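You operate a simulated robot arm through the tools that you are given. There is no shell and no other tool. Be economical: measure what you need, move in short steps, check, and stop when the job is done.

You run a simulated robot arm. Do the job below in one go: nothing can be reset, and whatever is moved stays where it is left.

## Task
Flatten the lumpy grey sack at the setting card's height and speed.
Fine: free the height lock to turn the wheel, and lock it again before the start.

The check looks at the end state, three seconds after you hand in, the way a careful person would. Anything else that was tipped, shoved, dropped, spilled or broken makes it a failure.

## Robot
A 7-joint arm with a two-finger gripper, hanging from a carriage that runs on a rail from [-36.8, 133.3] to [29.2, -105.7] (x, y) and turns from -370 to 317 degrees about z. Base frame: it is fixed where the carriage stands at the start and does not move with it; the origin is on the floor, on the carriage's upright axis, x ahead of it, y to its left, z up. Readings come in cm, degrees, newtons and seconds.
It reaches about 110.9 cm from its shoulder. Its first joint turns from -143.0 to 143.0 degrees. Places, roughly: black lock lever [80, -30, 110]; blue lever [60, 50, 100]; flattener drive switch [60, 0, 110]; flattener speed knob [60, 10, 110]; flattener start button [60, 20, 100]; height wheel [90, -50, 110]; long sack [125, -75, 175]; setting card [90, -60, 110]; small sack [0, 125, 25]; wide sack [275, 50, 25]. Payload 1.37 kg.
Tool frame: the origin (TCP) lies between the finger pads and is the grasp point; the fingertips stand 1.6 cm ahead of it; z points along the fingers, y is the line along which they close. Largest opening 9.2 cm; the body of the gripper starts 7.4 cm behind the TCP.
Orientation is that of the tool frame in the base frame, as [roll, pitch, yaw] about the fixed x, y, z axes, in that order (R = Rz(yaw) Ry(pitch) Rx(roll)). With the fingers straight down and closing along the base's y, the tool's x points along the base's -x, its y along +y and its z along -z.

## Interface
- The arm moves only by the tool send_rows. Its argument "series" is a list of rows, each an object of numbers (a shift or turn left out is 0, a gripper value left out holds the last): "wx", "wy", "wz": the turn, a rotation vector about the base's x, y, z in degrees; "tx", "ty", "tz": the shift along the base's x, y, z in cm; "hand": the opening, from 0 (shut) to 1 (fully open). In form: [{"wx": .., "wy": .., "wz": .., "tx": .., "ty": .., "tz": .., "hand": ..}, ...]. A call has 1 to 10 rows; each row shifts and turns the commanded pose from where the row before left it. A row lasts 0.2 s, in which the tool goes at most 5 cm and 8.6 degrees; a call with a longer step from one row to the next is refused whole, and so is a gripper value outside its range. A pose out of reach is approached as far as the arm can. The call stops where the force on the tool passes 50 N (or 10 N more than at its start, if that is more) or the arm is blocked; 0.2 s more then pass. The fingers move at their own pace and stop on an object; they squeeze with about 26 N. The grip force told is the motor's: it shows also when the fingers shut on nothing. Time passes only in rows, and 0.2 s behind the last, so rows that do not move let the fingers close. The reply holds the time, the measured pose of the TCP, the force on the tool along the base axes, the opening and the grip force, in the units named above and with some noise, with the torque about the TCP (base axes, N m) and any sound that the robot's microphone picked up.
- Cameras (640 x 400 px; columns grow to the right, rows downward): "scene" is now at [27.36, 0.23, 185.37]; the picture's right is [0.04, -1.00, 0.00], its down [-0.93, -0.04, -0.36] and it looks along [0.36, 0.02, -0.93] (base axes); focal length 277 px, centre (320, 200). "wrist" rides on the gripper at [7.1, 1.9, -11.1] in the tool frame; the picture's right is [-0.26, 0.97, 0.00], its down [-0.78, -0.21, -0.59] and it looks along [-0.57, -0.15, 0.81] (tool axes); focal length 280 px, centre (320, 200). There is no depth. A picture from a camera that has moved, and an enlarged one, comes with that camera's place and axes in the base frame and with its lens.
- grab_frame(camera): a new picture of that camera. No time passes.
- lift_body(by): slides the trunk up (or, below 0, down) by that many cm; the arm and the scene camera ride with it, the base frame stays. It gives what a move gives, with no picture.
- steer(legs): drives the robot by 1 to 6 legs, each [ahead, left, turn to the left] in cm, cm and degrees, along the robot's own axes; the way and the turn of a leg run together, so that a leg with both is an arc; at most 150 cm and 180 degrees a leg. The arm and the cameras ride along, it lands a little off, and it stops where it bumps. It keeps to its track: a leg is cut to what the track allows. It gives what a move gives.
- aim_head(pan, tilt): turns the head with the scene camera to pan (to the left, within 155 degrees either way) and tilt (down, from -29 to 69), counted from straight ahead of the robot. It gives what a move gives.
- zoom(camera, box): a new picture of the part [left, top, right, bottom] of that camera's present view, enlarged. No time passes.
- close_job(): hands the job in; it is judged then, once.

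Go step by step. Nothing tells you exact positions but the pictures and the camera data: compare them with the known pose of the tool, close in by small moves and look again before you grip or let go. The budget is 120 turns and 78 pictures, counting those below and the enlarged ones. Unless the task says otherwise, let go and move clear before handing in, and close with one line.

The tools are called as name(argument=value, ...) on one line, values as JSON. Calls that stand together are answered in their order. send_rows: Moves the arm, as the interface text tells. Its arguments: {"type":"object","properties":{"series":{"type":"array","items":{"type":"object","properties":{"wx":{"type":"number"},"wy":{"type":"number"},"wz":{"type":"number"},"tx":{"type":"number"},"ty":{"type":"number"},"tz":{"type":"number"},"hand":{"type":"number"}}}}},"required":["series"]} The other tools are called the same way: lift_body (by) slides the trunk up or down; steer (legs) drives the base; aim_head (pan, tilt) turns the head that bears the scene camera; grab_frame (camera) takes a picture; zoom (camera, box) takes an enlarged picture of a part of a camera's view; close_job () hands the job in.

At the start:

```text
time: 0.0
ee_pos: [48.71, -2.71, 100.03]
tool_rot: [180.0, -0.1, 180.0]
force: [-0.4, 0.8, 0.4]
wrist_torque: [-0.01, -0.01, 0.01]
gripper_width: 9.19
finger_force: 0.1
trunk travel left (down, up): [-52.5, 5.6]
robot x, y, heading: [0.02, -0.29, 0.0]
head pan, tilt: [2.5, 68.8]
```

scene: 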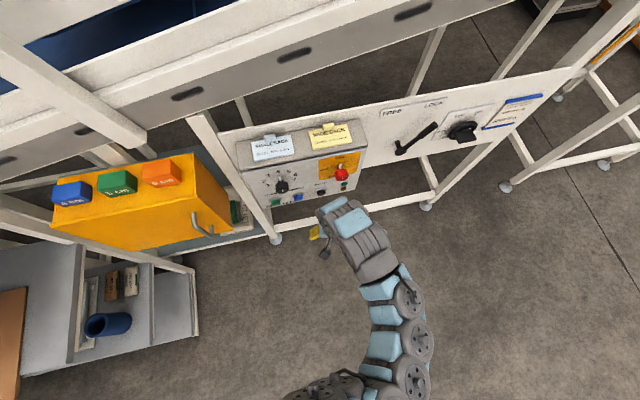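
wrist: 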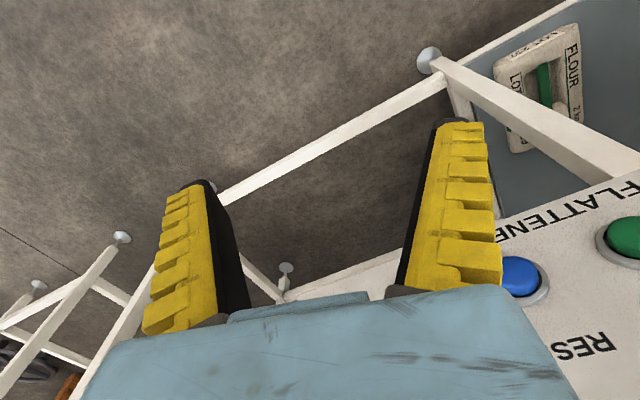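

I see a control box ahead, with a lever, wheel and card to the right of it. I'll zoom in on the panel and the card first.

zoom(camera="scene", box=[230, 110, 380, 210])

zoom(camera="scene", box=[370, 70, 560, 190])

aim_head(pan=-20, tilt=35)

grab_frame(camera="scene")

```text
4.00 times, centred on (305, 160) of scene
camera zoom: at [27.36, 0.23, 185.37], right [0.04, -1.0, 0.0], down [-0.93, -0.04, -0.36], along [0.36, 0.02, -0.93], focal length 1108 px, centre (380, 360)
```

zoom: 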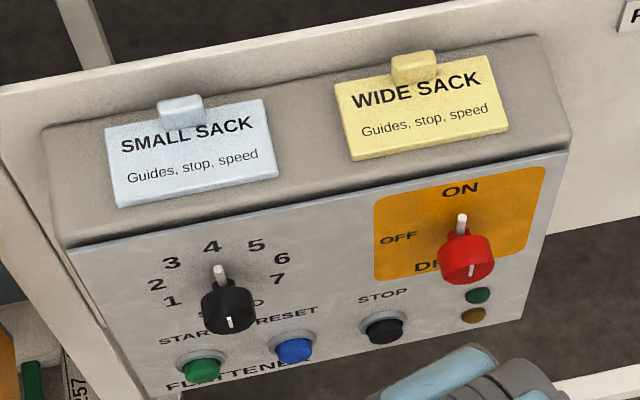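

```text
3.33 times, centred on (465, 130) of scene
camera zoom: at [27.36, 0.23, 185.37], right [0.04, -1.0, 0.0], down [-0.93, -0.04, -0.36], along [0.36, 0.02, -0.93], focal length 923 px, centre (-163, 433)
```

zoom: 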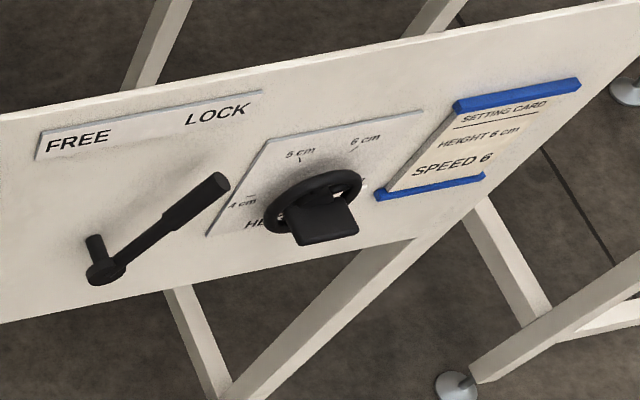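

```text
time: 1.0
ee_pos: [48.65, -2.72, 100.03]
tool_rot: [180.0, 0.0, 179.8]
force: [0.5, -0.2, 0.5]
wrist_torque: [0.03, 0.01, 0.01]
gripper_width: 9.18
finger_force: 0.2
trunk travel left (down, up): [-52.5, 5.6]
robot x, y, heading: [0.17, -0.02, 0.2]
head pan, tilt: [-20.0, 35.0]
```

```text
73 pictures are left
camera scene: at [30.05, -3.02, 189.73], right [-0.34, -0.94, 0.0], down [-0.54, 0.2, -0.82], along [0.77, -0.28, -0.57], focal length 277 px, centre (320, 200)
```

scene: 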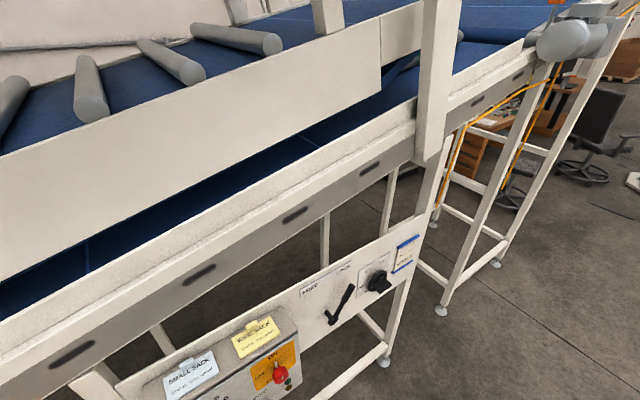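

The setting card seems to read height 6 cm, speed 6. I'll look around for the sack, the belts and the start of the line before touching anything.

aim_head(pan=-30, tilt=5)

grab_frame(camera="scene")

aim_head(pan=30, tilt=15)

grab_frame(camera="scene")

aim_head(pan=90, tilt=30)

grab_frame(camera="scene")

```text
time: 1.9
ee_pos: [48.76, -2.67, 99.94]
tool_rot: [179.9, -0.1, 180.0]
force: [-0.1, -0.5, 0.9]
wrist_torque: [-0.05, -0.03, 0.0]
gripper_width: 9.17
finger_force: 0.0
trunk travel left (down, up): [-52.5, 5.6]
robot x, y, heading: [-0.05, 0.16, -0.2]
head pan, tilt: [-30.0, 5.0]
```

```text
72 pictures are left
camera scene: at [29.73, -4.6, 194.55], right [-0.5, -0.87, 0.0], down [-0.08, 0.04, -1.0], along [0.86, -0.5, -0.09], focal length 277 px, centre (320, 200)
```

scene: 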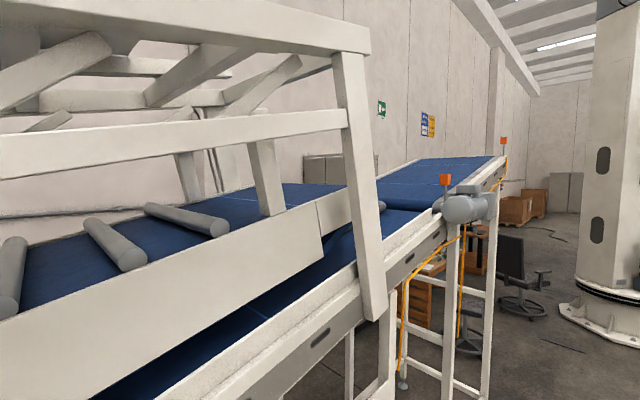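

```text
time: 3.2
ee_pos: [48.75, -2.74, 99.9]
tool_rot: [-180.0, 0.1, 179.8]
force: [-0.2, -0.7, 0.3]
wrist_torque: [0.0, 0.0, -0.01]
gripper_width: 9.2
finger_force: 0.0
trunk travel left (down, up): [-52.5, 5.6]
robot x, y, heading: [-0.11, -0.43, -0.0]
head pan, tilt: [30.0, 15.0]
```

```text
71 pictures are left
camera scene: at [29.86, 4.65, 192.94], right [0.5, -0.87, 0.0], down [-0.22, -0.13, -0.97], along [0.84, 0.48, -0.26], focal length 277 px, centre (320, 200)
```

scene: 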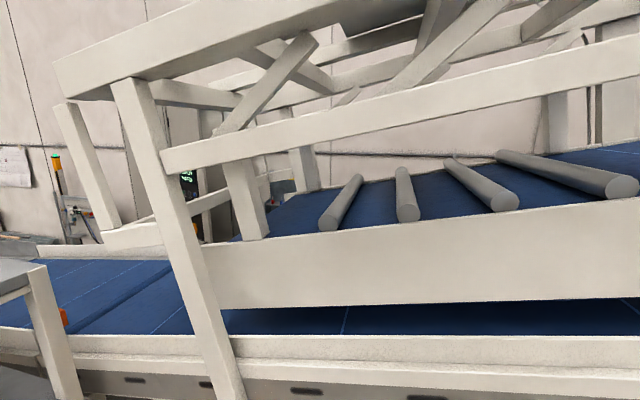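

```text
time: 4.5
ee_pos: [48.77, -2.68, 99.98]
tool_rot: [180.0, 0.0, 179.9]
force: [-0.5, -0.3, 0.2]
wrist_torque: [-0.02, 0.01, 0.01]
gripper_width: 9.2
finger_force: 0.0
trunk travel left (down, up): [-52.5, 5.6]
robot x, y, heading: [0.12, -0.02, -0.1]
head pan, tilt: [90.0, 30.0]
```

```text
70 pictures are left
camera scene: at [21.78, 9.04, 190.52], right [1.0, 0.0, 0.0], down [0.0, -0.5, -0.87], along [0.0, 0.87, -0.5], focal length 277 px, centre (320, 200)
```

scene: 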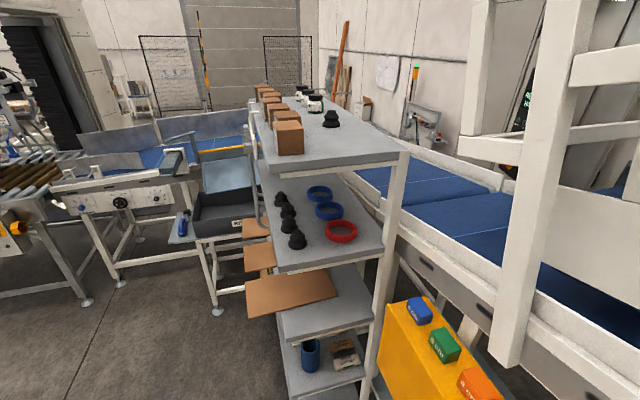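

I need to find the grey sack. Zooming at the exit/entry of the flattener on the right.

aim_head(pan=-35, tilt=10)

zoom(camera="scene", box=[200, 100, 440, 250])

aim_head(pan=-90, tilt=20)

grab_frame(camera="scene")

```text
time: 6.6
ee_pos: [48.77, -2.68, 99.97]
tool_rot: [179.9, -0.1, 179.9]
force: [-0.3, 0.5, 0.2]
wrist_torque: [-0.01, 0.01, 0.0]
gripper_width: 9.15
finger_force: 0.0
trunk travel left (down, up): [-52.5, 5.6]
robot x, y, heading: [-0.37, 0.19, 0.1]
head pan, tilt: [-35.0, 10.0]
```

```text
2.67 times, centred on (320, 175) of scene
camera zoom: at [29.39, -5.34, 193.75], right [-0.57, -0.82, 0.0], down [-0.14, 0.1, -0.98], along [0.81, -0.56, -0.17], focal length 739 px, centre (320, 267)
```

zoom: 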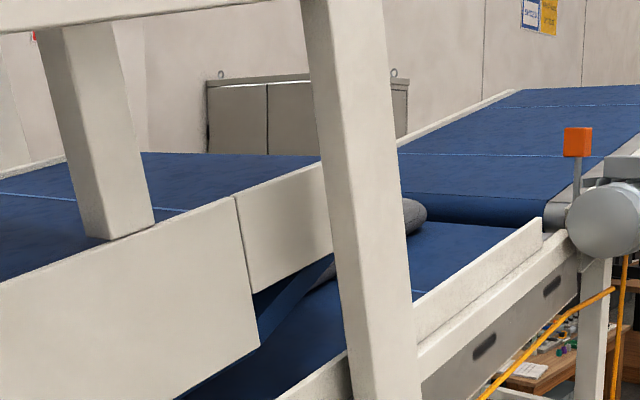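

```text
time: 7.8
ee_pos: [48.72, -2.74, 99.99]
tool_rot: [180.0, 0.1, 180.0]
force: [-0.7, 0.1, 0.4]
wrist_torque: [0.0, 0.0, -0.02]
gripper_width: 9.17
finger_force: 0.1
trunk travel left (down, up): [-52.5, 5.6]
robot x, y, heading: [-0.17, 0.04, -0.1]
head pan, tilt: [-90.0, 20.0]
```

```text
68 pictures are left
camera scene: at [21.78, -9.32, 192.12], right [-1.0, 0.0, 0.0], down [0.0, 0.34, -0.94], along [0.0, -0.94, -0.34], focal length 277 px, centre (320, 200)
```

scene: 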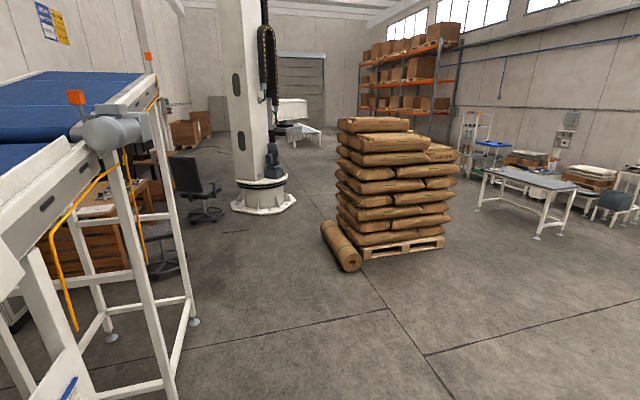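

The grey sack sits at the infeed behind the right post. I'll pull the hand back and lower the trunk so the head camera sees the panels more frontally.

send_rows(series=[{"tx": -4, "tz": 2}, {"tx": -4, "tz": 2}, {"tx": -4, "tz": 3}, {"tz": 4}, {"tz": 4}, {"tz": 4}, {"tz": 4}])

lift_body(by=-40)

aim_head(pan=-15, tilt=40)

grab_frame(camera="scene")

```text
time: 9.4
ee_pos: [44.69, -3.05, 112.62]
tool_rot: [179.9, -0.3, 179.9]
force: [-0.1, 0.2, -0.2]
wrist_torque: [-0.02, 0.0, -0.01]
gripper_width: 9.19
finger_force: 0.0
out of reach, approached as far as the arm can: row 3, 4, 5, 6, 7
trunk travel left (down, up): [-52.5, 5.6]
robot x, y, heading: [0.04, 0.08, -0.2]
head pan, tilt: [-90.0, 20.0]
```

```text
time: 13.3
ee_pos: [44.55, -3.25, 72.67]
tool_rot: [179.9, -0.2, 179.9]
force: [0.8, 0.2, 0.2]
wrist_torque: [0.01, 0.02, -0.03]
gripper_width: 9.15
finger_force: 0.1
trunk travel left (down, up): [-12.5, 45.6]
robot x, y, heading: [-0.11, -0.38, 0.2]
head pan, tilt: [-90.0, 20.0]
```

```text
time: 14.7
ee_pos: [44.65, -3.23, 72.56]
tool_rot: [179.9, -0.2, 180.0]
force: [-0.2, -0.5, -1.3]
wrist_torque: [0.01, 0.03, 0.0]
gripper_width: 9.18
finger_force: 0.2
trunk travel left (down, up): [-12.5, 45.6]
robot x, y, heading: [-0.14, 0.21, 0.1]
head pan, tilt: [-15.0, 40.0]
```

```text
67 pictures are left
camera scene: at [29.98, -2.22, 148.98], right [-0.26, -0.97, 0.0], down [-0.62, 0.17, -0.77], along [0.74, -0.2, -0.64], focal length 277 px, centre (320, 200)
```

scene: 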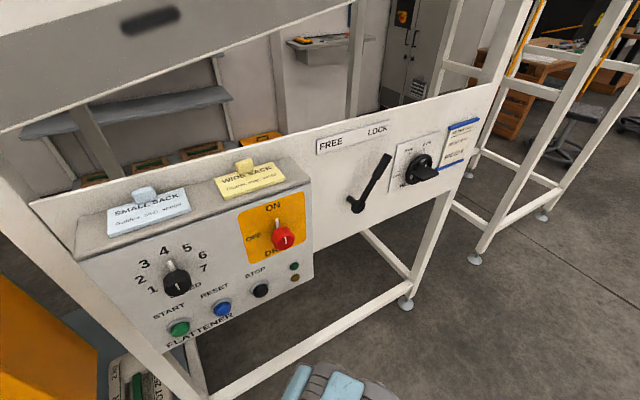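

Better view. Zooming on the box and the height panel.

zoom(camera="scene", box=[120, 190, 320, 350])

zoom(camera="scene", box=[310, 100, 490, 220])

```text
2.50 times, centred on (220, 270) of scene
camera zoom: at [29.98, -2.22, 148.98], right [-0.26, -0.97, 0.0], down [-0.62, 0.17, -0.77], along [0.74, -0.2, -0.64], focal length 693 px, centre (570, 25)
```

zoom: 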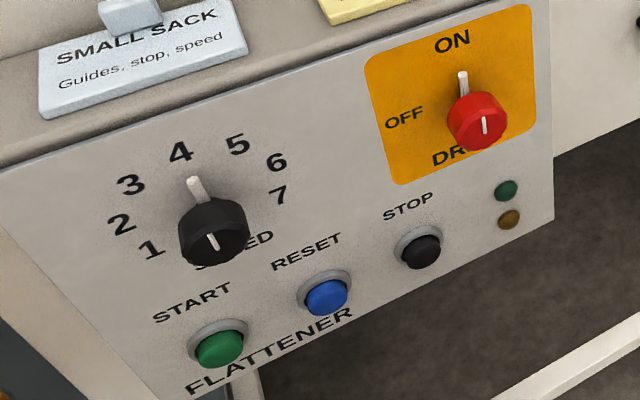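

```text
3.33 times, centred on (400, 160) of scene
camera zoom: at [29.98, -2.22, 148.98], right [-0.26, -0.97, 0.0], down [-0.62, 0.17, -0.77], along [0.74, -0.2, -0.64], focal length 923 px, centre (53, 333)
```

zoom: 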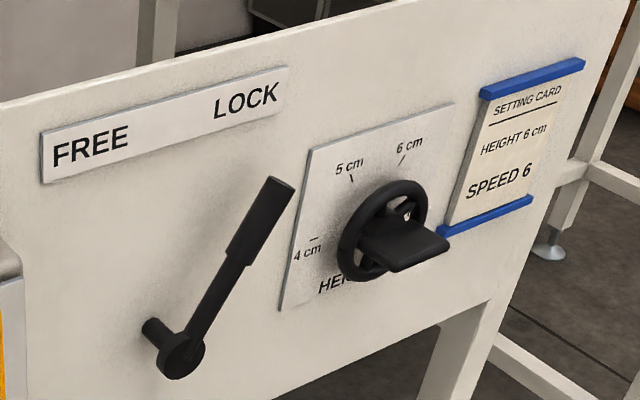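

Speed knob ≈ [60.3, 13.2, 110.4] (pointing to 4), drive ≈ [64, -4.6, 112] (ON), lever pivot ≈ [78, -25.5, 103], tip ≈ [80, -32, 115.5], wheel ≈ [84.6, -45.6, 106.5]. I'll drive along the rail toward the wheel and square up to the panel.

steer(legs=[[8.5, -31, 15.4]])

lift_body(by=15)

send_rows(series=[{"wx": 2.1, "wy": -7.7, "tz": 2}, {"wx": 2.1, "wy": -7.7, "tz": 2}, {"wx": 2.1, "wy": -7.7, "tz": 2}, {"wx": 2.1, "wy": -7.7, "tz": 2}, {"wx": 2.1, "wy": -7.7, "tz": 2}, {"wx": 2.1, "wy": -7.7, "tz": 2}])

grab_frame(camera="wrist")

```text
time: 16.9
ee_pos: [52.27, -21.37, 72.47]
tool_rot: [-179.9, -0.2, -164.1]
force: [0.3, -0.4, -0.2]
wrist_torque: [0.02, 0.01, 0.0]
gripper_width: 9.23
finger_force: 0.1
trunk travel left (down, up): [-12.5, 45.6]
robot x, y, heading: [8.44, -30.85, 15.8]
head pan, tilt: [-15.0, 40.0]
```

```text
time: 18.6
ee_pos: [52.32, -21.43, 87.63]
tool_rot: [179.9, -0.2, -164.2]
force: [-1.1, -0.5, -0.2]
wrist_torque: [0.0, 0.02, 0.0]
gripper_width: 9.21
finger_force: 0.1
trunk travel left (down, up): [-27.5, 30.6]
robot x, y, heading: [8.39, -30.67, 16.0]
head pan, tilt: [-15.0, 40.0]
```

```text
time: 20.0
ee_pos: [55.78, -17.88, 89.08]
tool_rot: [179.9, 7.4, -164.2]
force: [0.2, 0.6, 0.9]
wrist_torque: [-0.01, 0.0, -0.02]
gripper_width: 9.2
finger_force: 0.0
out of reach, approached as far as the arm can: row 1, 2, 3, 4, 5, 6
trunk travel left (down, up): [-27.5, 30.6]
robot x, y, heading: [8.47, -30.36, 15.8]
head pan, tilt: [-15.0, 40.0]
```

```text
64 pictures are left
camera wrist: at [47.13, -18.22, 99.08], right [-0.01, 1.0, 0.03], down [0.73, -0.01, 0.68], along [0.68, 0.03, -0.73], focal length 280 px, centre (320, 200)
```

wrist: 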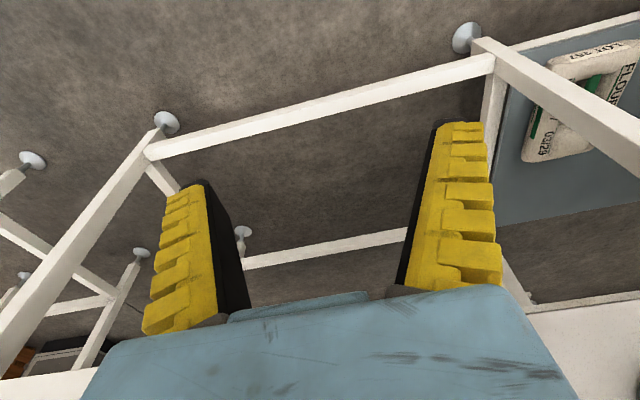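

The arm runs into its inner limit here. I'll look at the arm posture with the head camera.

aim_head(pan=0, tilt=69)

grab_frame(camera="scene")

```text
time: 21.0
ee_pos: [55.78, -17.73, 89.08]
tool_rot: [179.8, 7.3, -164.2]
force: [1.2, 0.3, 0.8]
wrist_torque: [0.01, -0.02, 0.03]
gripper_width: 9.18
finger_force: 0.0
trunk travel left (down, up): [-27.5, 30.6]
robot x, y, heading: [8.47, -30.73, 15.9]
head pan, tilt: [0.0, 68.8]
```

```text
63 pictures are left
camera scene: at [34.79, -23.11, 160.37], right [0.27, -0.96, 0.0], down [-0.9, -0.25, -0.36], along [0.35, 0.1, -0.93], focal length 277 px, centre (320, 200)
```

scene: 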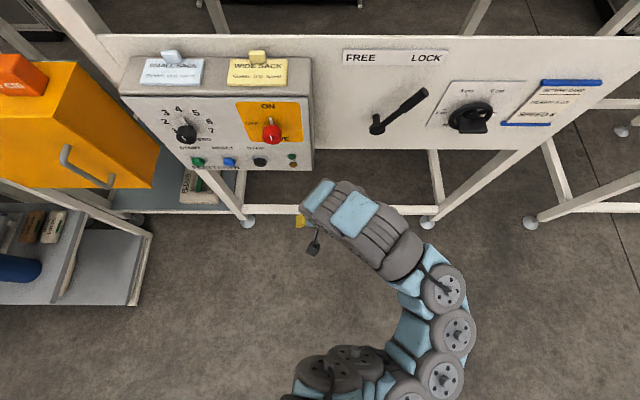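

The elbow needs more room: I'll shift the base left along the rail and turn it toward the wheel, so the arm works stretched out diagonally.

steer(legs=[[0, 12, 0], [0, 0, -46]])

send_rows(series=[{"wz": 8}, {"wz": 8}, {"wz": 8}, {"wz": 8}, {"wz": 8}, {"wz": 6}])

```text
time: 24.3
ee_pos: [47.19, -44.53, 89.02]
tool_rot: [179.9, 7.4, 149.5]
force: [0.4, -0.2, 0.2]
wrist_torque: [0.01, 0.0, -0.01]
gripper_width: 9.2
finger_force: 0.1
trunk travel left (down, up): [-27.5, 30.6]
robot x, y, heading: [5.22, -18.79, -30.3]
head pan, tilt: [0.0, 68.8]
```

```text
time: 25.7
ee_pos: [47.23, -44.44, 89.04]
tool_rot: [179.9, 7.4, -164.4]
force: [0.3, -0.1, -0.1]
wrist_torque: [-0.03, -0.01, 0.01]
gripper_width: 9.2
finger_force: 0.1
trunk travel left (down, up): [-27.5, 30.6]
robot x, y, heading: [5.41, -19.28, -30.6]
head pan, tilt: [0.0, 68.8]
```

Yaw works; now tilt the tool to horizontal while swinging forward and up.

send_rows(series=[{"wx": 2.2, "wy": -7.96, "tx": 2.73, "ty": 0.75, "tz": 0.58}, {"wx": 2.2, "wy": -7.96, "tx": 2.6, "ty": 0.71, "tz": 0.97}, {"wx": 2.2, "wy": -7.96, "tx": 2.47, "ty": 0.68, "tz": 1.36}, {"wx": 2.2, "wy": -7.96, "tx": 2.2, "ty": 0.6, "tz": 1.69}, {"wx": 2.2, "wy": -7.96, "tx": 2.0, "ty": 0.55, "tz": 2.03}])

```text
time: 26.9
ee_pos: [59.37, -41.16, 95.84]
tool_rot: [-179.9, 48.8, -164.5]
force: [0.0, -0.7, 0.2]
wrist_torque: [-0.02, 0.02, -0.02]
gripper_width: 9.18
finger_force: 0.1
trunk travel left (down, up): [-27.5, 30.6]
robot x, y, heading: [5.07, -19.16, -30.4]
head pan, tilt: [0.0, 68.8]
```

send_rows(series=[{"wx": 2.2, "wy": -7.96, "tx": 1.69, "ty": 0.47, "tz": 2.31}, {"wx": 2.2, "wy": -7.96, "tx": 1.33, "ty": 0.37, "tz": 2.5}, {"wx": 2.2, "wy": -7.96, "tx": 0.98, "ty": 0.27, "tz": 2.71}, {"wx": 2.2, "wy": -7.96, "tx": 0.59, "ty": 0.16, "tz": 2.79}, {"wx": 2.2, "wy": -7.96, "tx": 0.2, "ty": 0.06, "tz": 2.89}])

grab_frame(camera="wrist")

grab_frame(camera="scene")

```text
time: 28.1
ee_pos: [63.81, -39.89, 109.02]
tool_rot: [170.2, 90.0, -174.2]
force: [0.0, 0.3, -0.8]
wrist_torque: [-0.02, 0.01, 0.01]
gripper_width: 9.2
finger_force: 0.2
trunk travel left (down, up): [-27.5, 30.6]
robot x, y, heading: [5.09, -19.17, -30.5]
head pan, tilt: [0.0, 68.8]
```

```text
62 pictures are left
camera wrist: at [52.67, -40.96, 101.81], right [-0.26, 0.93, 0.26], down [-0.51, -0.36, 0.78], along [0.82, 0.07, 0.57], focal length 280 px, centre (320, 200)
```

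wrist: 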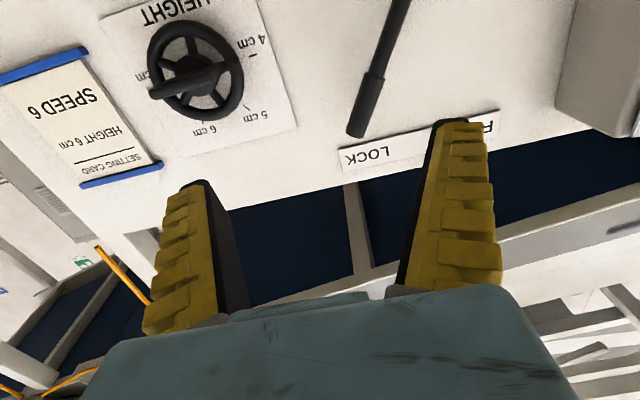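

```text
61 pictures are left
camera scene: at [28.82, -33.08, 160.37], right [-0.51, -0.86, 0.0], down [-0.8, 0.47, -0.36], along [0.31, -0.18, -0.93], focal length 277 px, centre (320, 200)
```

scene: 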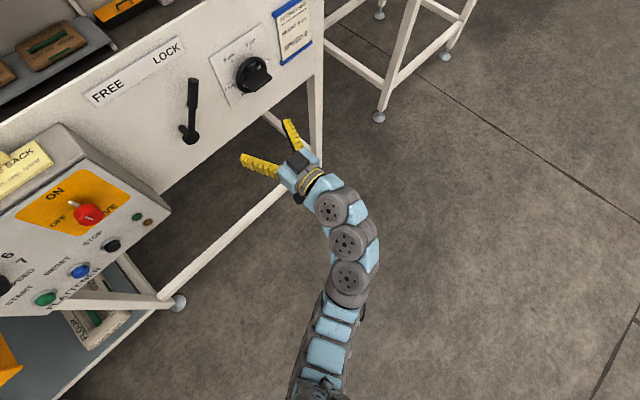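

The tool is now horizontal, facing the panel. Zoom in on the wheel (picture is upside down).

zoom(camera="wrist", box=[90, 0, 310, 140])

```text
2.86 times, centred on (200, 70) of wrist
camera zoom: at [52.67, -40.96, 101.81], right [-0.26, 0.93, 0.26], down [-0.51, -0.36, 0.78], along [0.82, 0.07, 0.57], focal length 801 px, centre (663, 571)
```

zoom: 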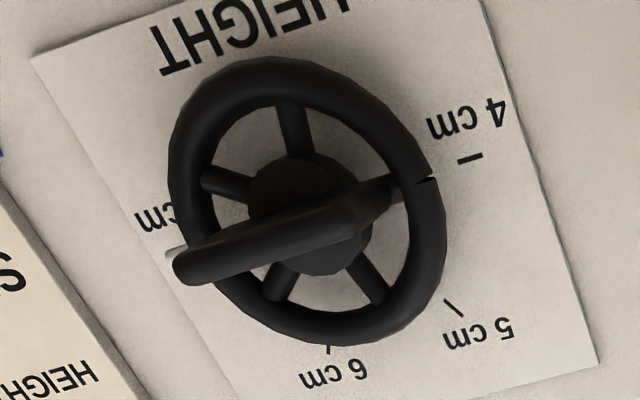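

zoom(camera="scene", box=[205, 25, 305, 115])

zoom(camera="wrist", box=[135, 10, 255, 130])

```text
4.44 times, centred on (255, 70) of scene
camera zoom: at [28.82, -33.08, 160.37], right [-0.51, -0.86, 0.0], down [-0.8, 0.47, -0.36], along [0.31, -0.18, -0.93], focal length 1231 px, centre (609, 778)
```

zoom: 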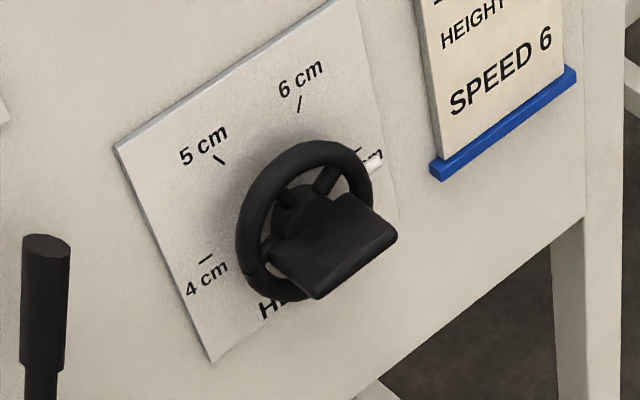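

```text
3.33 times, centred on (195, 70) of wrist
camera zoom: at [52.67, -40.96, 101.81], right [-0.26, 0.93, 0.26], down [-0.51, -0.36, 0.78], along [0.82, 0.07, 0.57], focal length 935 px, centre (737, 633)
```

zoom: 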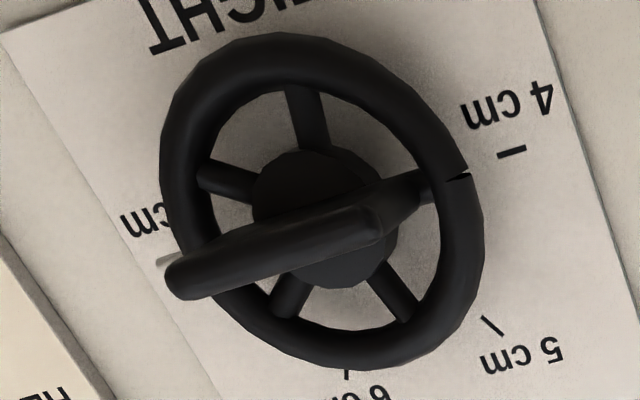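

Wheel pointer (white stub) is at 7 cm, ticks are 60° apart, so the wheel must turn 60° counter-clockwise to 6 cm after the lever goes to FREE. I close the fingers and approach the right side of the lever handle.

send_rows(series=[{"tz": 2, "hand": 0}, {"tz": 2}, {"tx": 2.9, "ty": 0.8}, {"tx": 2.9, "ty": 0.8}, {"tx": 2.9, "ty": 0.8}, {"tx": 2.9, "ty": 0.8}])

grab_frame(camera="wrist")

grab_frame(camera="scene")

```text
time: 29.5
ee_pos: [75.67, -36.7, 112.86]
tool_rot: [154.2, 89.9, 169.8]
force: [-0.1, 0.8, 0.4]
wrist_torque: [0.03, 0.01, -0.03]
gripper_width: 0.01
finger_force: 25.6
trunk travel left (down, up): [-27.5, 30.6]
robot x, y, heading: [4.88, -19.16, -30.5]
head pan, tilt: [0.0, 68.8]
```

```text
57 pictures are left
camera wrist: at [64.37, -37.7, 105.75], right [-0.26, 0.93, 0.26], down [-0.51, -0.36, 0.78], along [0.82, 0.07, 0.57], focal length 280 px, centre (320, 200)
```

wrist: 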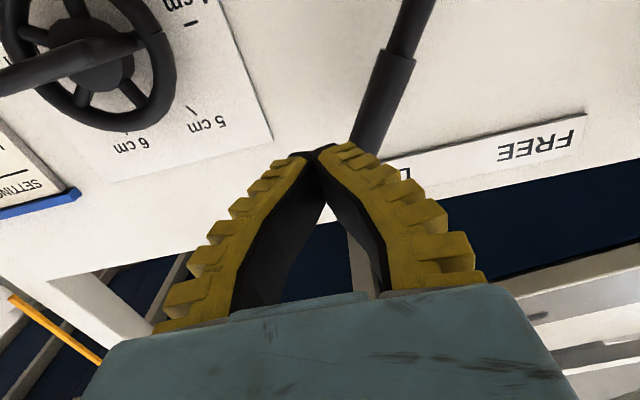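

```text
56 pictures are left
camera scene: at [28.82, -33.08, 160.37], right [-0.51, -0.86, 0.0], down [-0.8, 0.47, -0.36], along [0.31, -0.18, -0.93], focal length 277 px, centre (320, 200)
```

scene: 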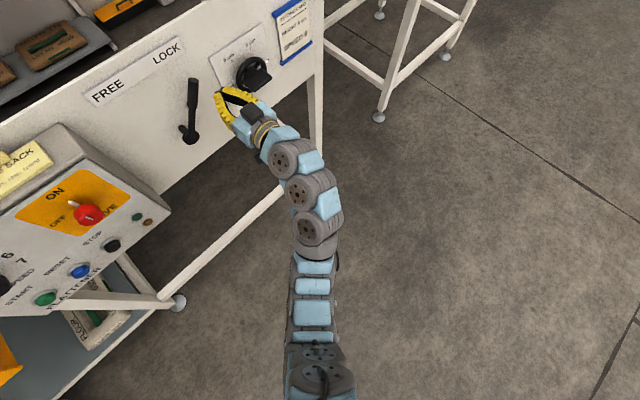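

Tip is right of the handle, ~4 cm short in depth. Move in, then push left a bit at a time.

send_rows(series=[{"tx": 2.15, "ty": 0.6}, {"tx": 2.15, "ty": 0.6}, {"tx": -0.4, "ty": 1.45}, {"tx": -0.4, "ty": 1.45}, {"tx": -0.4, "ty": 1.45}])

grab_frame(camera="scene")

```text
time: 30.7
ee_pos: [78.6, -31.23, 112.89]
tool_rot: [165.8, 89.8, -178.5]
force: [-4.7, -3.3, 1.7]
wrist_torque: [0.06, -0.05, 0.07]
gripper_width: 0.01
finger_force: 26.0
trunk travel left (down, up): [-27.5, 30.6]
robot x, y, heading: [5.13, -19.01, -30.4]
head pan, tilt: [0.0, 68.8]
```

```text
55 pictures are left
camera scene: at [28.79, -33.1, 160.36], right [-0.51, -0.86, 0.0], down [-0.8, 0.47, -0.36], along [0.31, -0.18, -0.93], focal length 277 px, centre (320, 200)
```

scene: 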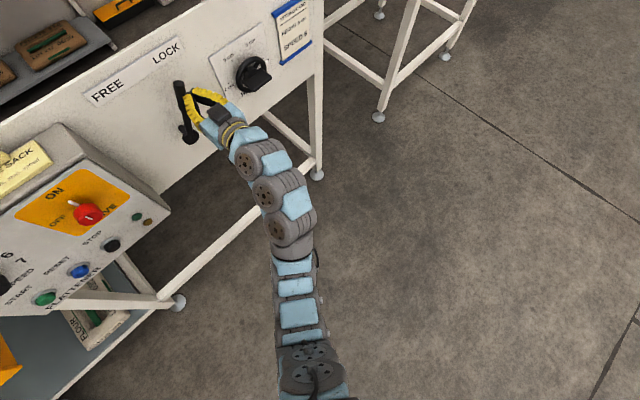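

The lever follows with ~5 N. Keep pushing left.

send_rows(series=[{"tx": -0.4, "ty": 1.45}, {"tx": -0.4, "ty": 1.45}, {"tx": -0.4, "ty": 1.45}, {"tx": -0.4, "ty": 1.45}, {"tx": -0.4, "ty": 1.45}, {"tx": -0.4, "ty": 1.45}])

grab_frame(camera="scene")

```text
time: 32.1
ee_pos: [76.18, -22.47, 112.99]
tool_rot: [-89.2, 89.8, -73.7]
force: [-4.2, -6.3, -0.3]
wrist_torque: [-0.09, 0.04, 0.04]
gripper_width: 0.02
finger_force: 26.3
trunk travel left (down, up): [-27.5, 30.6]
robot x, y, heading: [5.27, -19.08, -30.3]
head pan, tilt: [0.0, 68.8]
```

```text
54 pictures are left
camera scene: at [28.79, -33.14, 160.37], right [-0.51, -0.86, 0.0], down [-0.8, 0.47, -0.36], along [0.31, -0.18, -0.93], focal length 277 px, centre (320, 200)
```

scene: 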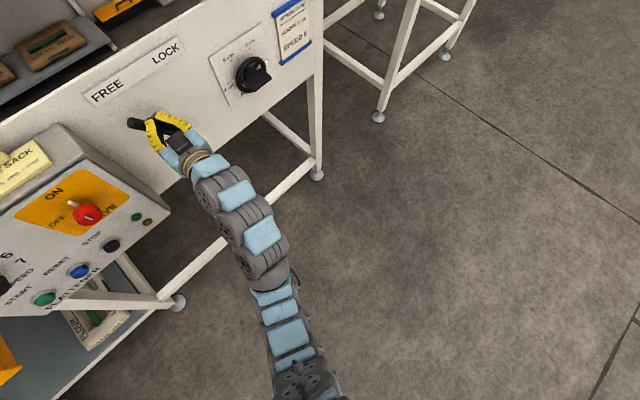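

Lever is at about -30°, mirror of LOCK. I'll nudge it slightly to feel for a stop.

send_rows(series=[{"tx": -0.2, "ty": 0.72}, {"tx": -0.2, "ty": 0.72}])

```text
time: 32.7
ee_pos: [75.64, -21.14, 112.9]
tool_rot: [-170.2, 89.9, -154.7]
force: [-14.6, -8.9, 1.8]
wrist_torque: [-0.02, 0.11, 0.09]
gripper_width: 0.0
finger_force: 26.2
trunk travel left (down, up): [-27.5, 30.6]
robot x, y, heading: [5.2, -18.97, -30.5]
head pan, tilt: [0.0, 68.8]
```

send_rows(series=[{"tx": 0.4, "ty": -1.45}, {"tx": 0.4, "ty": -1.45}, {"tx": -2.4, "ty": -1.6}, {"tx": -2.9, "ty": -0.8}, {"tx": -2.9, "ty": -0.8}, {"tx": -2.9, "ty": -0.8}])

zoom(camera="scene", box=[70, 20, 310, 180])

grab_frame(camera="wrist")

```text
time: 34.1
ee_pos: [68.54, -27.16, 112.82]
tool_rot: [177.9, 89.9, -166.5]
force: [-0.4, -0.1, -0.2]
wrist_torque: [0.0, -0.04, 0.0]
gripper_width: 0.0
finger_force: 26.3
out of reach, approached as far as the arm can: row 6
trunk travel left (down, up): [-27.5, 30.6]
robot x, y, heading: [5.7, -19.23, -30.4]
head pan, tilt: [0.0, 68.8]
```

```text
2.50 times, centred on (190, 100) of scene
camera zoom: at [28.81, -33.09, 160.36], right [-0.51, -0.86, 0.0], down [-0.8, 0.47, -0.36], along [0.31, -0.18, -0.93], focal length 693 px, centre (645, 450)
```

zoom: 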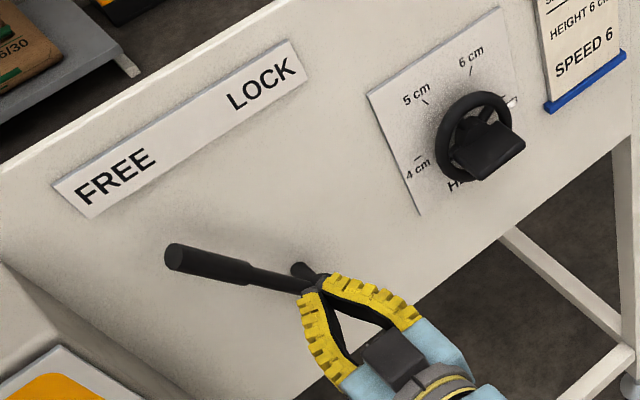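

```text
52 pictures are left
camera wrist: at [57.32, -28.09, 105.7], right [-0.26, 0.93, 0.26], down [-0.51, -0.36, 0.78], along [0.82, 0.07, 0.57], focal length 280 px, centre (320, 200)
```

wrist: 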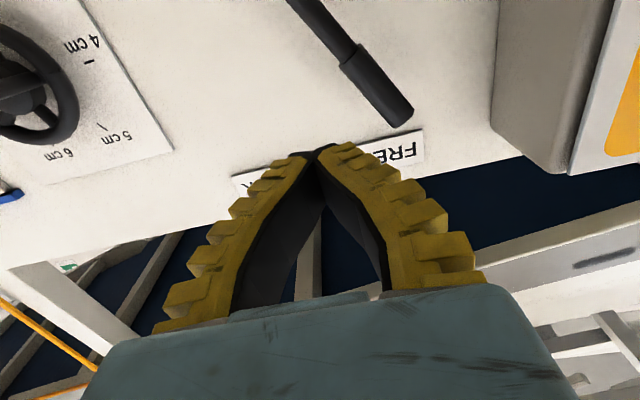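

The lever has reached FREE (mirror of LOCK, at its stop). Now to the front of the wheel, and roll the tool 90° so the fingers straddle the horizontal handle plate.

send_rows(series=[{"tx": 0.82, "ty": -4.47, "tz": -1.46, "hand": 0.6}, {"tx": 0.82, "ty": -4.47, "tz": -1.46}, {"tx": 0.82, "ty": -4.47, "tz": -1.46}, {"tx": 0.82, "ty": -4.47, "tz": -1.46}, {"tx": 0.82, "ty": -4.47, "tz": -1.46}])

send_rows(series=[{"wx": 7.9, "wy": 2.18}, {"wx": 7.9, "wy": 2.18}, {"wx": 7.9, "wy": 2.18}, {"wx": 7.9, "wy": 2.18}, {"wx": 7.9, "wy": 2.18}, {"wx": 7.9, "wy": 2.18}, {"wx": 7.9, "wy": 2.18}, {"wx": 7.9, "wy": 2.18}, {"wx": 7.9, "wy": 2.18}, {"wx": 7.9, "wy": 2.18}])

grab_frame(camera="wrist")

```text
time: 35.3
ee_pos: [72.53, -49.62, 105.64]
tool_rot: [7.2, 89.9, 22.9]
force: [-0.3, 0.7, 0.1]
wrist_torque: [0.01, 0.0, 0.01]
gripper_width: 5.8
finger_force: 2.2
trunk travel left (down, up): [-27.5, 30.6]
robot x, y, heading: [5.53, -18.95, -30.4]
head pan, tilt: [0.0, 68.8]
```

```text
time: 37.5
ee_pos: [72.57, -49.61, 105.71]
tool_rot: [89.9, 8.0, 105.4]
force: [0.0, 0.2, 0.1]
wrist_torque: [0.02, -0.02, 0.0]
gripper_width: 5.79
finger_force: 1.8
trunk travel left (down, up): [-27.5, 30.6]
robot x, y, heading: [4.95, -18.92, -30.4]
head pan, tilt: [0.0, 68.8]
```

```text
51 pictures are left
camera wrist: at [59.92, -45.29, 106.47], right [0.03, -0.12, 0.99], down [-0.35, -0.93, -0.1], along [0.93, -0.35, -0.07], focal length 280 px, centre (320, 200)
```

wrist: 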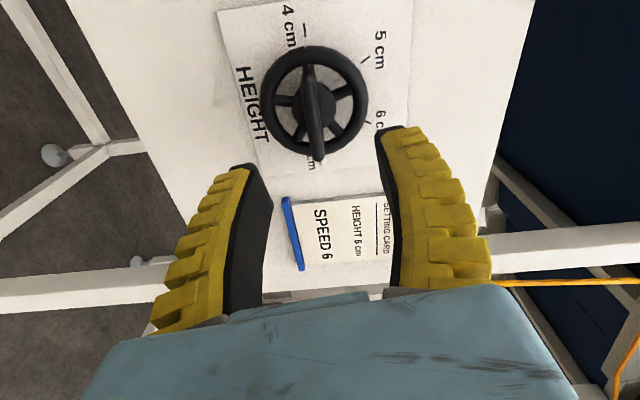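

Aligned: plate horizontal. Finish the roll and approach in depth to just short of it, then check.

send_rows(series=[{"wx": 7.7, "wy": 2.12}, {"tx": 2.4, "ty": 0.66}, {"tx": 2.4, "ty": 0.66}, {"tx": 1.9, "ty": 0.53}])

grab_frame(camera="wrist")

grab_frame(camera="scene")

```text
time: 38.5
ee_pos: [79.54, -47.6, 105.78]
tool_rot: [89.9, 0.1, 105.6]
force: [-0.1, 0.7, -0.7]
wrist_torque: [0.02, 0.01, 0.0]
gripper_width: 5.78
finger_force: 2.2
trunk travel left (down, up): [-27.5, 30.6]
robot x, y, heading: [5.37, -18.93, -30.5]
head pan, tilt: [0.0, 68.8]
```

```text
50 pictures are left
camera wrist: at [66.83, -43.6, 107.59], right [0.07, -0.25, 0.97], down [-0.36, -0.91, -0.21], along [0.93, -0.33, -0.15], focal length 280 px, centre (320, 200)
```

wrist: 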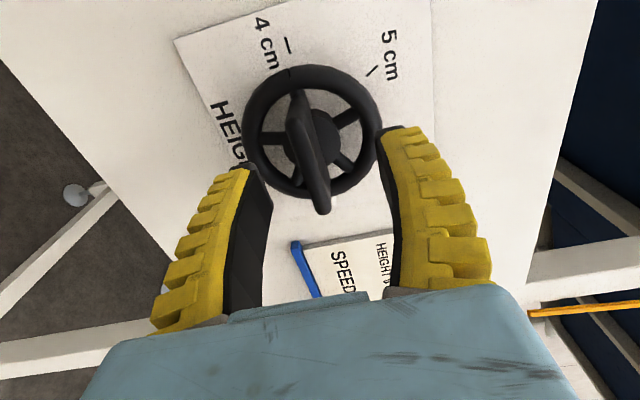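

```text
49 pictures are left
camera scene: at [28.82, -33.09, 160.37], right [-0.51, -0.86, 0.0], down [-0.8, 0.47, -0.36], along [0.31, -0.18, -0.93], focal length 277 px, centre (320, 200)
```

scene: 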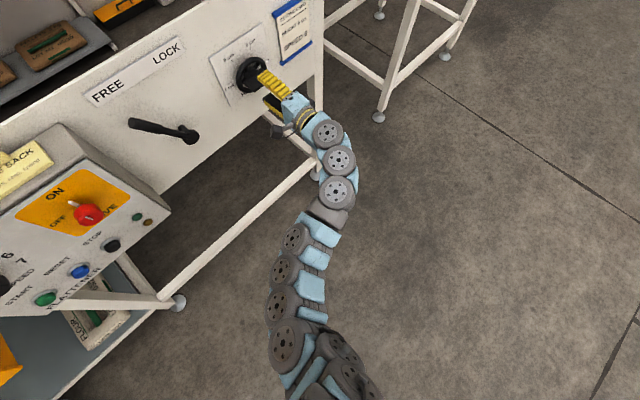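

send_rows(series=[{"tx": 1.16, "ty": 0.32, "tz": -0.4}, {"tx": 1.16, "ty": 0.32}])

grab_frame(camera="wrist")

```text
time: 39.1
ee_pos: [81.61, -47.12, 105.2]
tool_rot: [89.9, 0.0, 105.5]
force: [0.2, 0.9, 0.3]
wrist_torque: [0.0, 0.01, 0.0]
gripper_width: 5.79
finger_force: 2.1
trunk travel left (down, up): [-27.5, 30.6]
robot x, y, heading: [5.29, -18.98, -30.6]
head pan, tilt: [0.0, 68.8]
```

```text
48 pictures are left
camera wrist: at [69.02, -42.99, 107.16], right [0.07, -0.25, 0.97], down [-0.36, -0.91, -0.21], along [0.93, -0.33, -0.15], focal length 280 px, centre (320, 200)
```

wrist: 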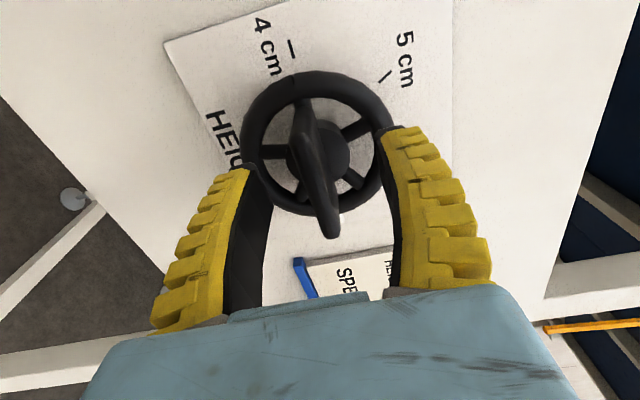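

Plate lies between the fingers. Close on it.

send_rows(series=[{"hand": 0}, {}, {}])

grab_frame(camera="wrist")

```text
time: 39.9
ee_pos: [81.4, -46.95, 105.04]
tool_rot: [90.0, 0.0, 105.5]
force: [2.5, -3.0, -17.6]
wrist_torque: [0.05, 0.17, -0.08]
gripper_width: 0.59
finger_force: 28.2
trunk travel left (down, up): [-27.5, 30.6]
robot x, y, heading: [5.25, -18.88, -30.5]
head pan, tilt: [0.0, 68.8]
```

```text
47 pictures are left
camera wrist: at [68.85, -43.03, 106.97], right [0.07, -0.25, 0.97], down [-0.36, -0.91, -0.21], along [0.93, -0.33, -0.16], focal length 280 px, centre (320, 200)
```

wrist: 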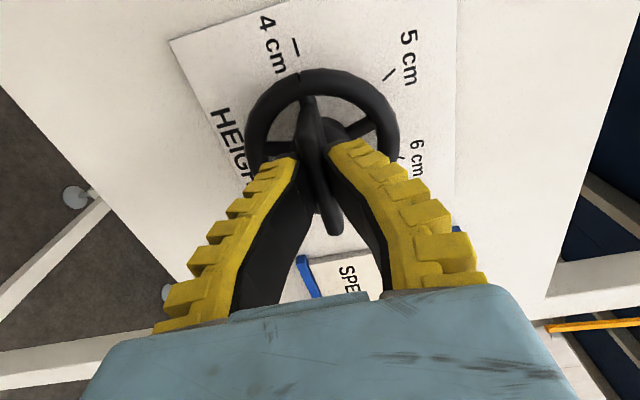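

Gripped. Relieve the sideways load a little and start turning counter-clockwise.

send_rows(series=[{"tz": -0.3}, {"wx": -7.2, "wy": -1.99}, {"wx": -7.2, "wy": -1.99}, {"wx": -7.2, "wy": -1.99}])

grab_frame(camera="wrist")

```text
time: 40.9
ee_pos: [81.48, -47.14, 104.86]
tool_rot: [90.1, 22.6, 105.6]
force: [2.6, -8.0, -14.3]
wrist_torque: [0.04, 0.12, -0.14]
gripper_width: 0.6
finger_force: 28.4
trunk travel left (down, up): [-27.5, 30.6]
robot x, y, heading: [5.49, -18.88, -30.5]
head pan, tilt: [0.0, 68.8]
```

```text
46 pictures are left
camera wrist: at [68.8, -42.88, 103.82], right [-0.03, 0.13, 0.99], down [-0.35, -0.93, 0.11], along [0.93, -0.35, 0.08], focal length 280 px, centre (320, 200)
```

wrist: 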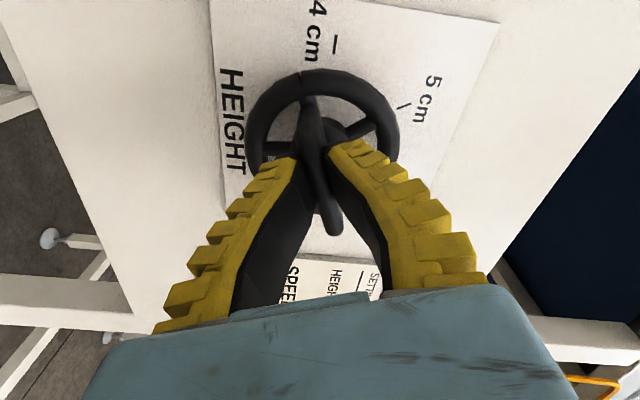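

The wheel turns with the tool. Continue another 37.5°.

send_rows(series=[{"wx": -7.2, "wy": -1.99}, {"wx": -7.2, "wy": -1.99}, {"wx": -7.2, "wy": -1.99}, {"wx": -7.2, "wy": -1.99}, {"wx": -7.2, "wy": -1.99}])

grab_frame(camera="wrist")

zoom(camera="scene", box=[205, 25, 305, 115])

```text
time: 42.1
ee_pos: [81.36, -47.35, 104.67]
tool_rot: [90.7, 60.0, 106.0]
force: [12.5, -21.1, -32.8]
wrist_torque: [0.19, 0.2, -0.19]
gripper_width: 0.59
finger_force: 28.1
trunk travel left (down, up): [-27.5, 30.6]
robot x, y, heading: [5.46, -19.23, -30.4]
head pan, tilt: [0.0, 68.8]
```

```text
45 pictures are left
camera wrist: at [69.26, -45.17, 99.5], right [-0.18, 0.68, 0.71], down [-0.41, -0.71, 0.57], along [0.89, -0.19, 0.41], focal length 280 px, centre (320, 200)
```

wrist: 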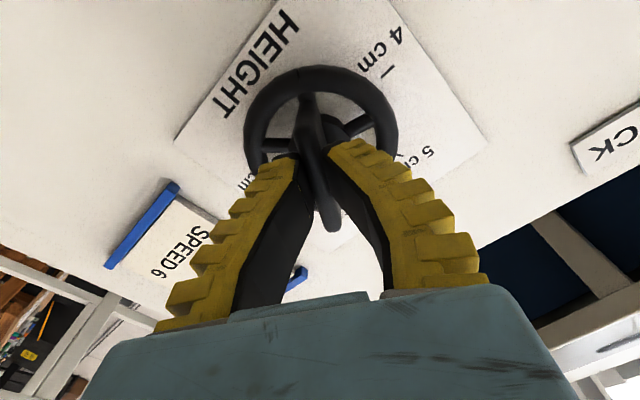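

```text
4.44 times, centred on (255, 70) of scene
camera zoom: at [28.73, -33.24, 160.35], right [-0.51, -0.86, 0.0], down [-0.8, 0.47, -0.36], along [0.31, -0.19, -0.93], focal length 1231 px, centre (609, 778)
```

zoom: 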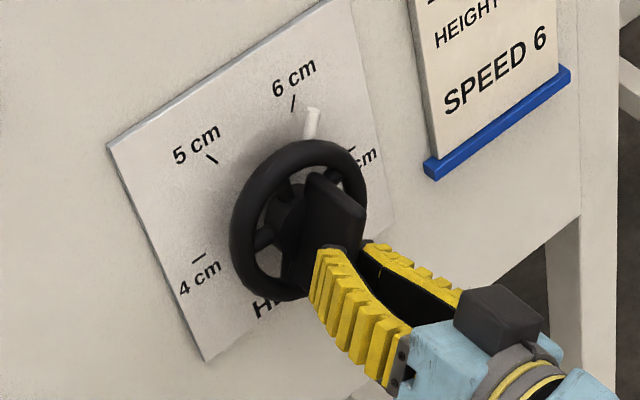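

Pointer looks near 6 cm but the plate may lag. I'll open the fingers, back off and look closely.

send_rows(series=[{"hand": 0.6}, {}, {"tx": -2.4, "ty": -0.66}, {"tx": -2.4, "ty": -0.66}, {"tx": -2.4, "ty": -0.66}])

zoom(camera="scene", box=[220, 25, 290, 95])

grab_frame(camera="wrist")

```text
time: 43.3
ee_pos: [74.26, -48.77, 104.99]
tool_rot: [90.0, 59.8, 105.6]
force: [-0.7, 1.1, -0.5]
wrist_torque: [0.02, 0.04, 0.0]
gripper_width: 5.77
finger_force: 2.3
trunk travel left (down, up): [-27.5, 30.6]
robot x, y, heading: [5.55, -19.07, -30.6]
head pan, tilt: [0.0, 68.8]
```

```text
5.71 times, centred on (255, 60) of scene
camera zoom: at [28.82, -33.07, 160.36], right [-0.51, -0.86, 0.0], down [-0.8, 0.47, -0.36], along [0.31, -0.18, -0.93], focal length 1583 px, centre (691, 1000)
```

zoom: 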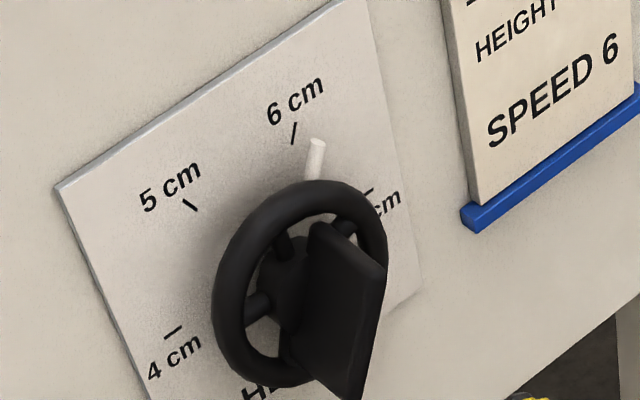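

```text
42 pictures are left
camera wrist: at [62.16, -46.53, 99.7], right [-0.19, 0.68, 0.71], down [-0.41, -0.71, 0.57], along [0.89, -0.19, 0.41], focal length 280 px, centre (320, 200)
```

wrist: 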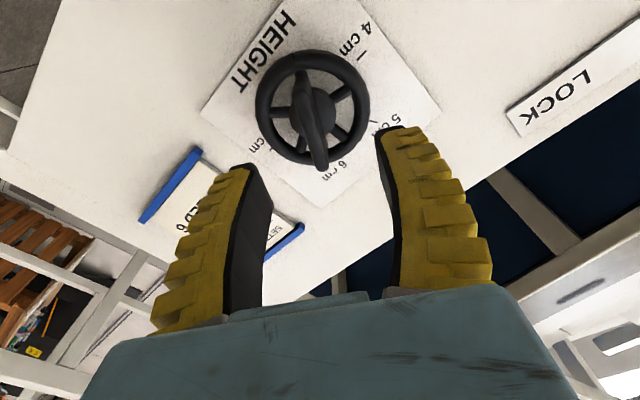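

zoom(camera="wrist", box=[240, 40, 400, 200])

```text
2.50 times, centred on (320, 120) of wrist
camera zoom: at [62.16, -46.53, 99.7], right [-0.19, 0.68, 0.71], down [-0.41, -0.71, 0.57], along [0.89, -0.19, 0.41], focal length 701 px, centre (320, 400)
```

zoom: 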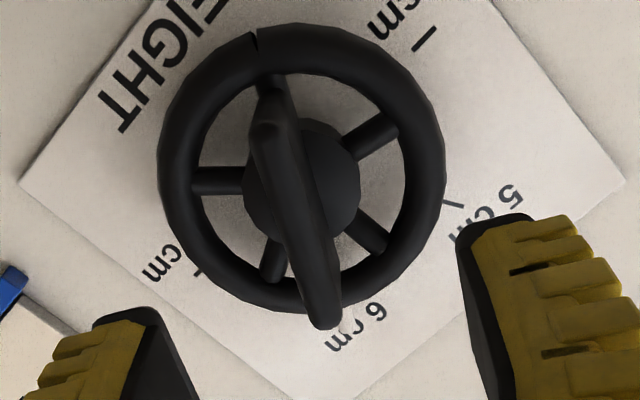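

The wheel looks at 6 cm. I'll shift the base 20 cm left along the rail (for room at the lever) and roll the tool level, then re-check the wheel from the new viewpoint.

steer(legs=[[-14.3, 13.9, 0]])

send_rows(series=[{"wx": -7.2, "wy": -1.99, "hand": 0}, {"wx": -7.2, "wy": -1.99}, {"wx": -7.2, "wy": -1.99}, {"wx": -7.2, "wy": -1.99}])

lift_body(by=-20)

aim_head(pan=-20, tilt=30)

grab_frame(camera="scene")

```text
time: 44.9
ee_pos: [68.96, -29.74, 104.9]
tool_rot: [90.0, 59.8, 105.5]
force: [0.2, 0.6, 0.1]
wrist_torque: [0.02, 0.01, 0.0]
gripper_width: 5.76
finger_force: 1.9
trunk travel left (down, up): [-27.5, 30.6]
robot x, y, heading: [-0.0, -0.05, -30.7]
head pan, tilt: [0.0, 68.8]
```

```text
time: 45.9
ee_pos: [69.01, -29.9, 104.95]
tool_rot: [110.2, 89.7, 125.7]
force: [-0.1, 0.6, -0.1]
wrist_torque: [0.01, 0.0, -0.01]
gripper_width: 0.0
finger_force: 26.2
trunk travel left (down, up): [-27.5, 30.6]
robot x, y, heading: [0.24, -0.34, -30.6]
head pan, tilt: [0.0, 68.8]
```

```text
time: 48.1
ee_pos: [69.07, -29.77, 84.96]
tool_rot: [93.3, 89.7, 108.8]
force: [0.4, -0.7, 0.1]
wrist_torque: [0.0, 0.01, 0.03]
gripper_width: 0.0
finger_force: 26.6
trunk travel left (down, up): [-7.5, 50.6]
robot x, y, heading: [0.32, -0.16, -30.4]
head pan, tilt: [0.0, 68.8]
```

```text
time: 49.1
ee_pos: [69.01, -29.86, 84.94]
tool_rot: [94.1, 89.7, 109.7]
force: [0.3, 0.0, 0.6]
wrist_torque: [-0.02, 0.01, 0.01]
gripper_width: 0.0
finger_force: 26.1
trunk travel left (down, up): [-7.5, 50.6]
robot x, y, heading: [0.15, -0.14, -30.7]
head pan, tilt: [-20.0, 30.0]
```

```text
40 pictures are left
camera scene: at [24.49, -18.21, 145.51], right [-0.77, -0.64, 0.0], down [-0.32, 0.39, -0.87], along [0.55, -0.67, -0.5], focal length 277 px, centre (320, 200)
```

scene: 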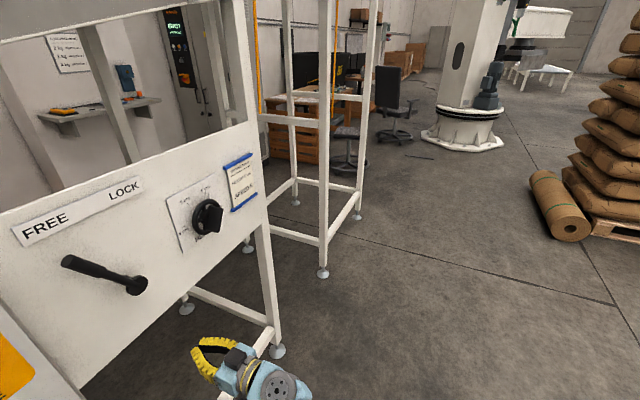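

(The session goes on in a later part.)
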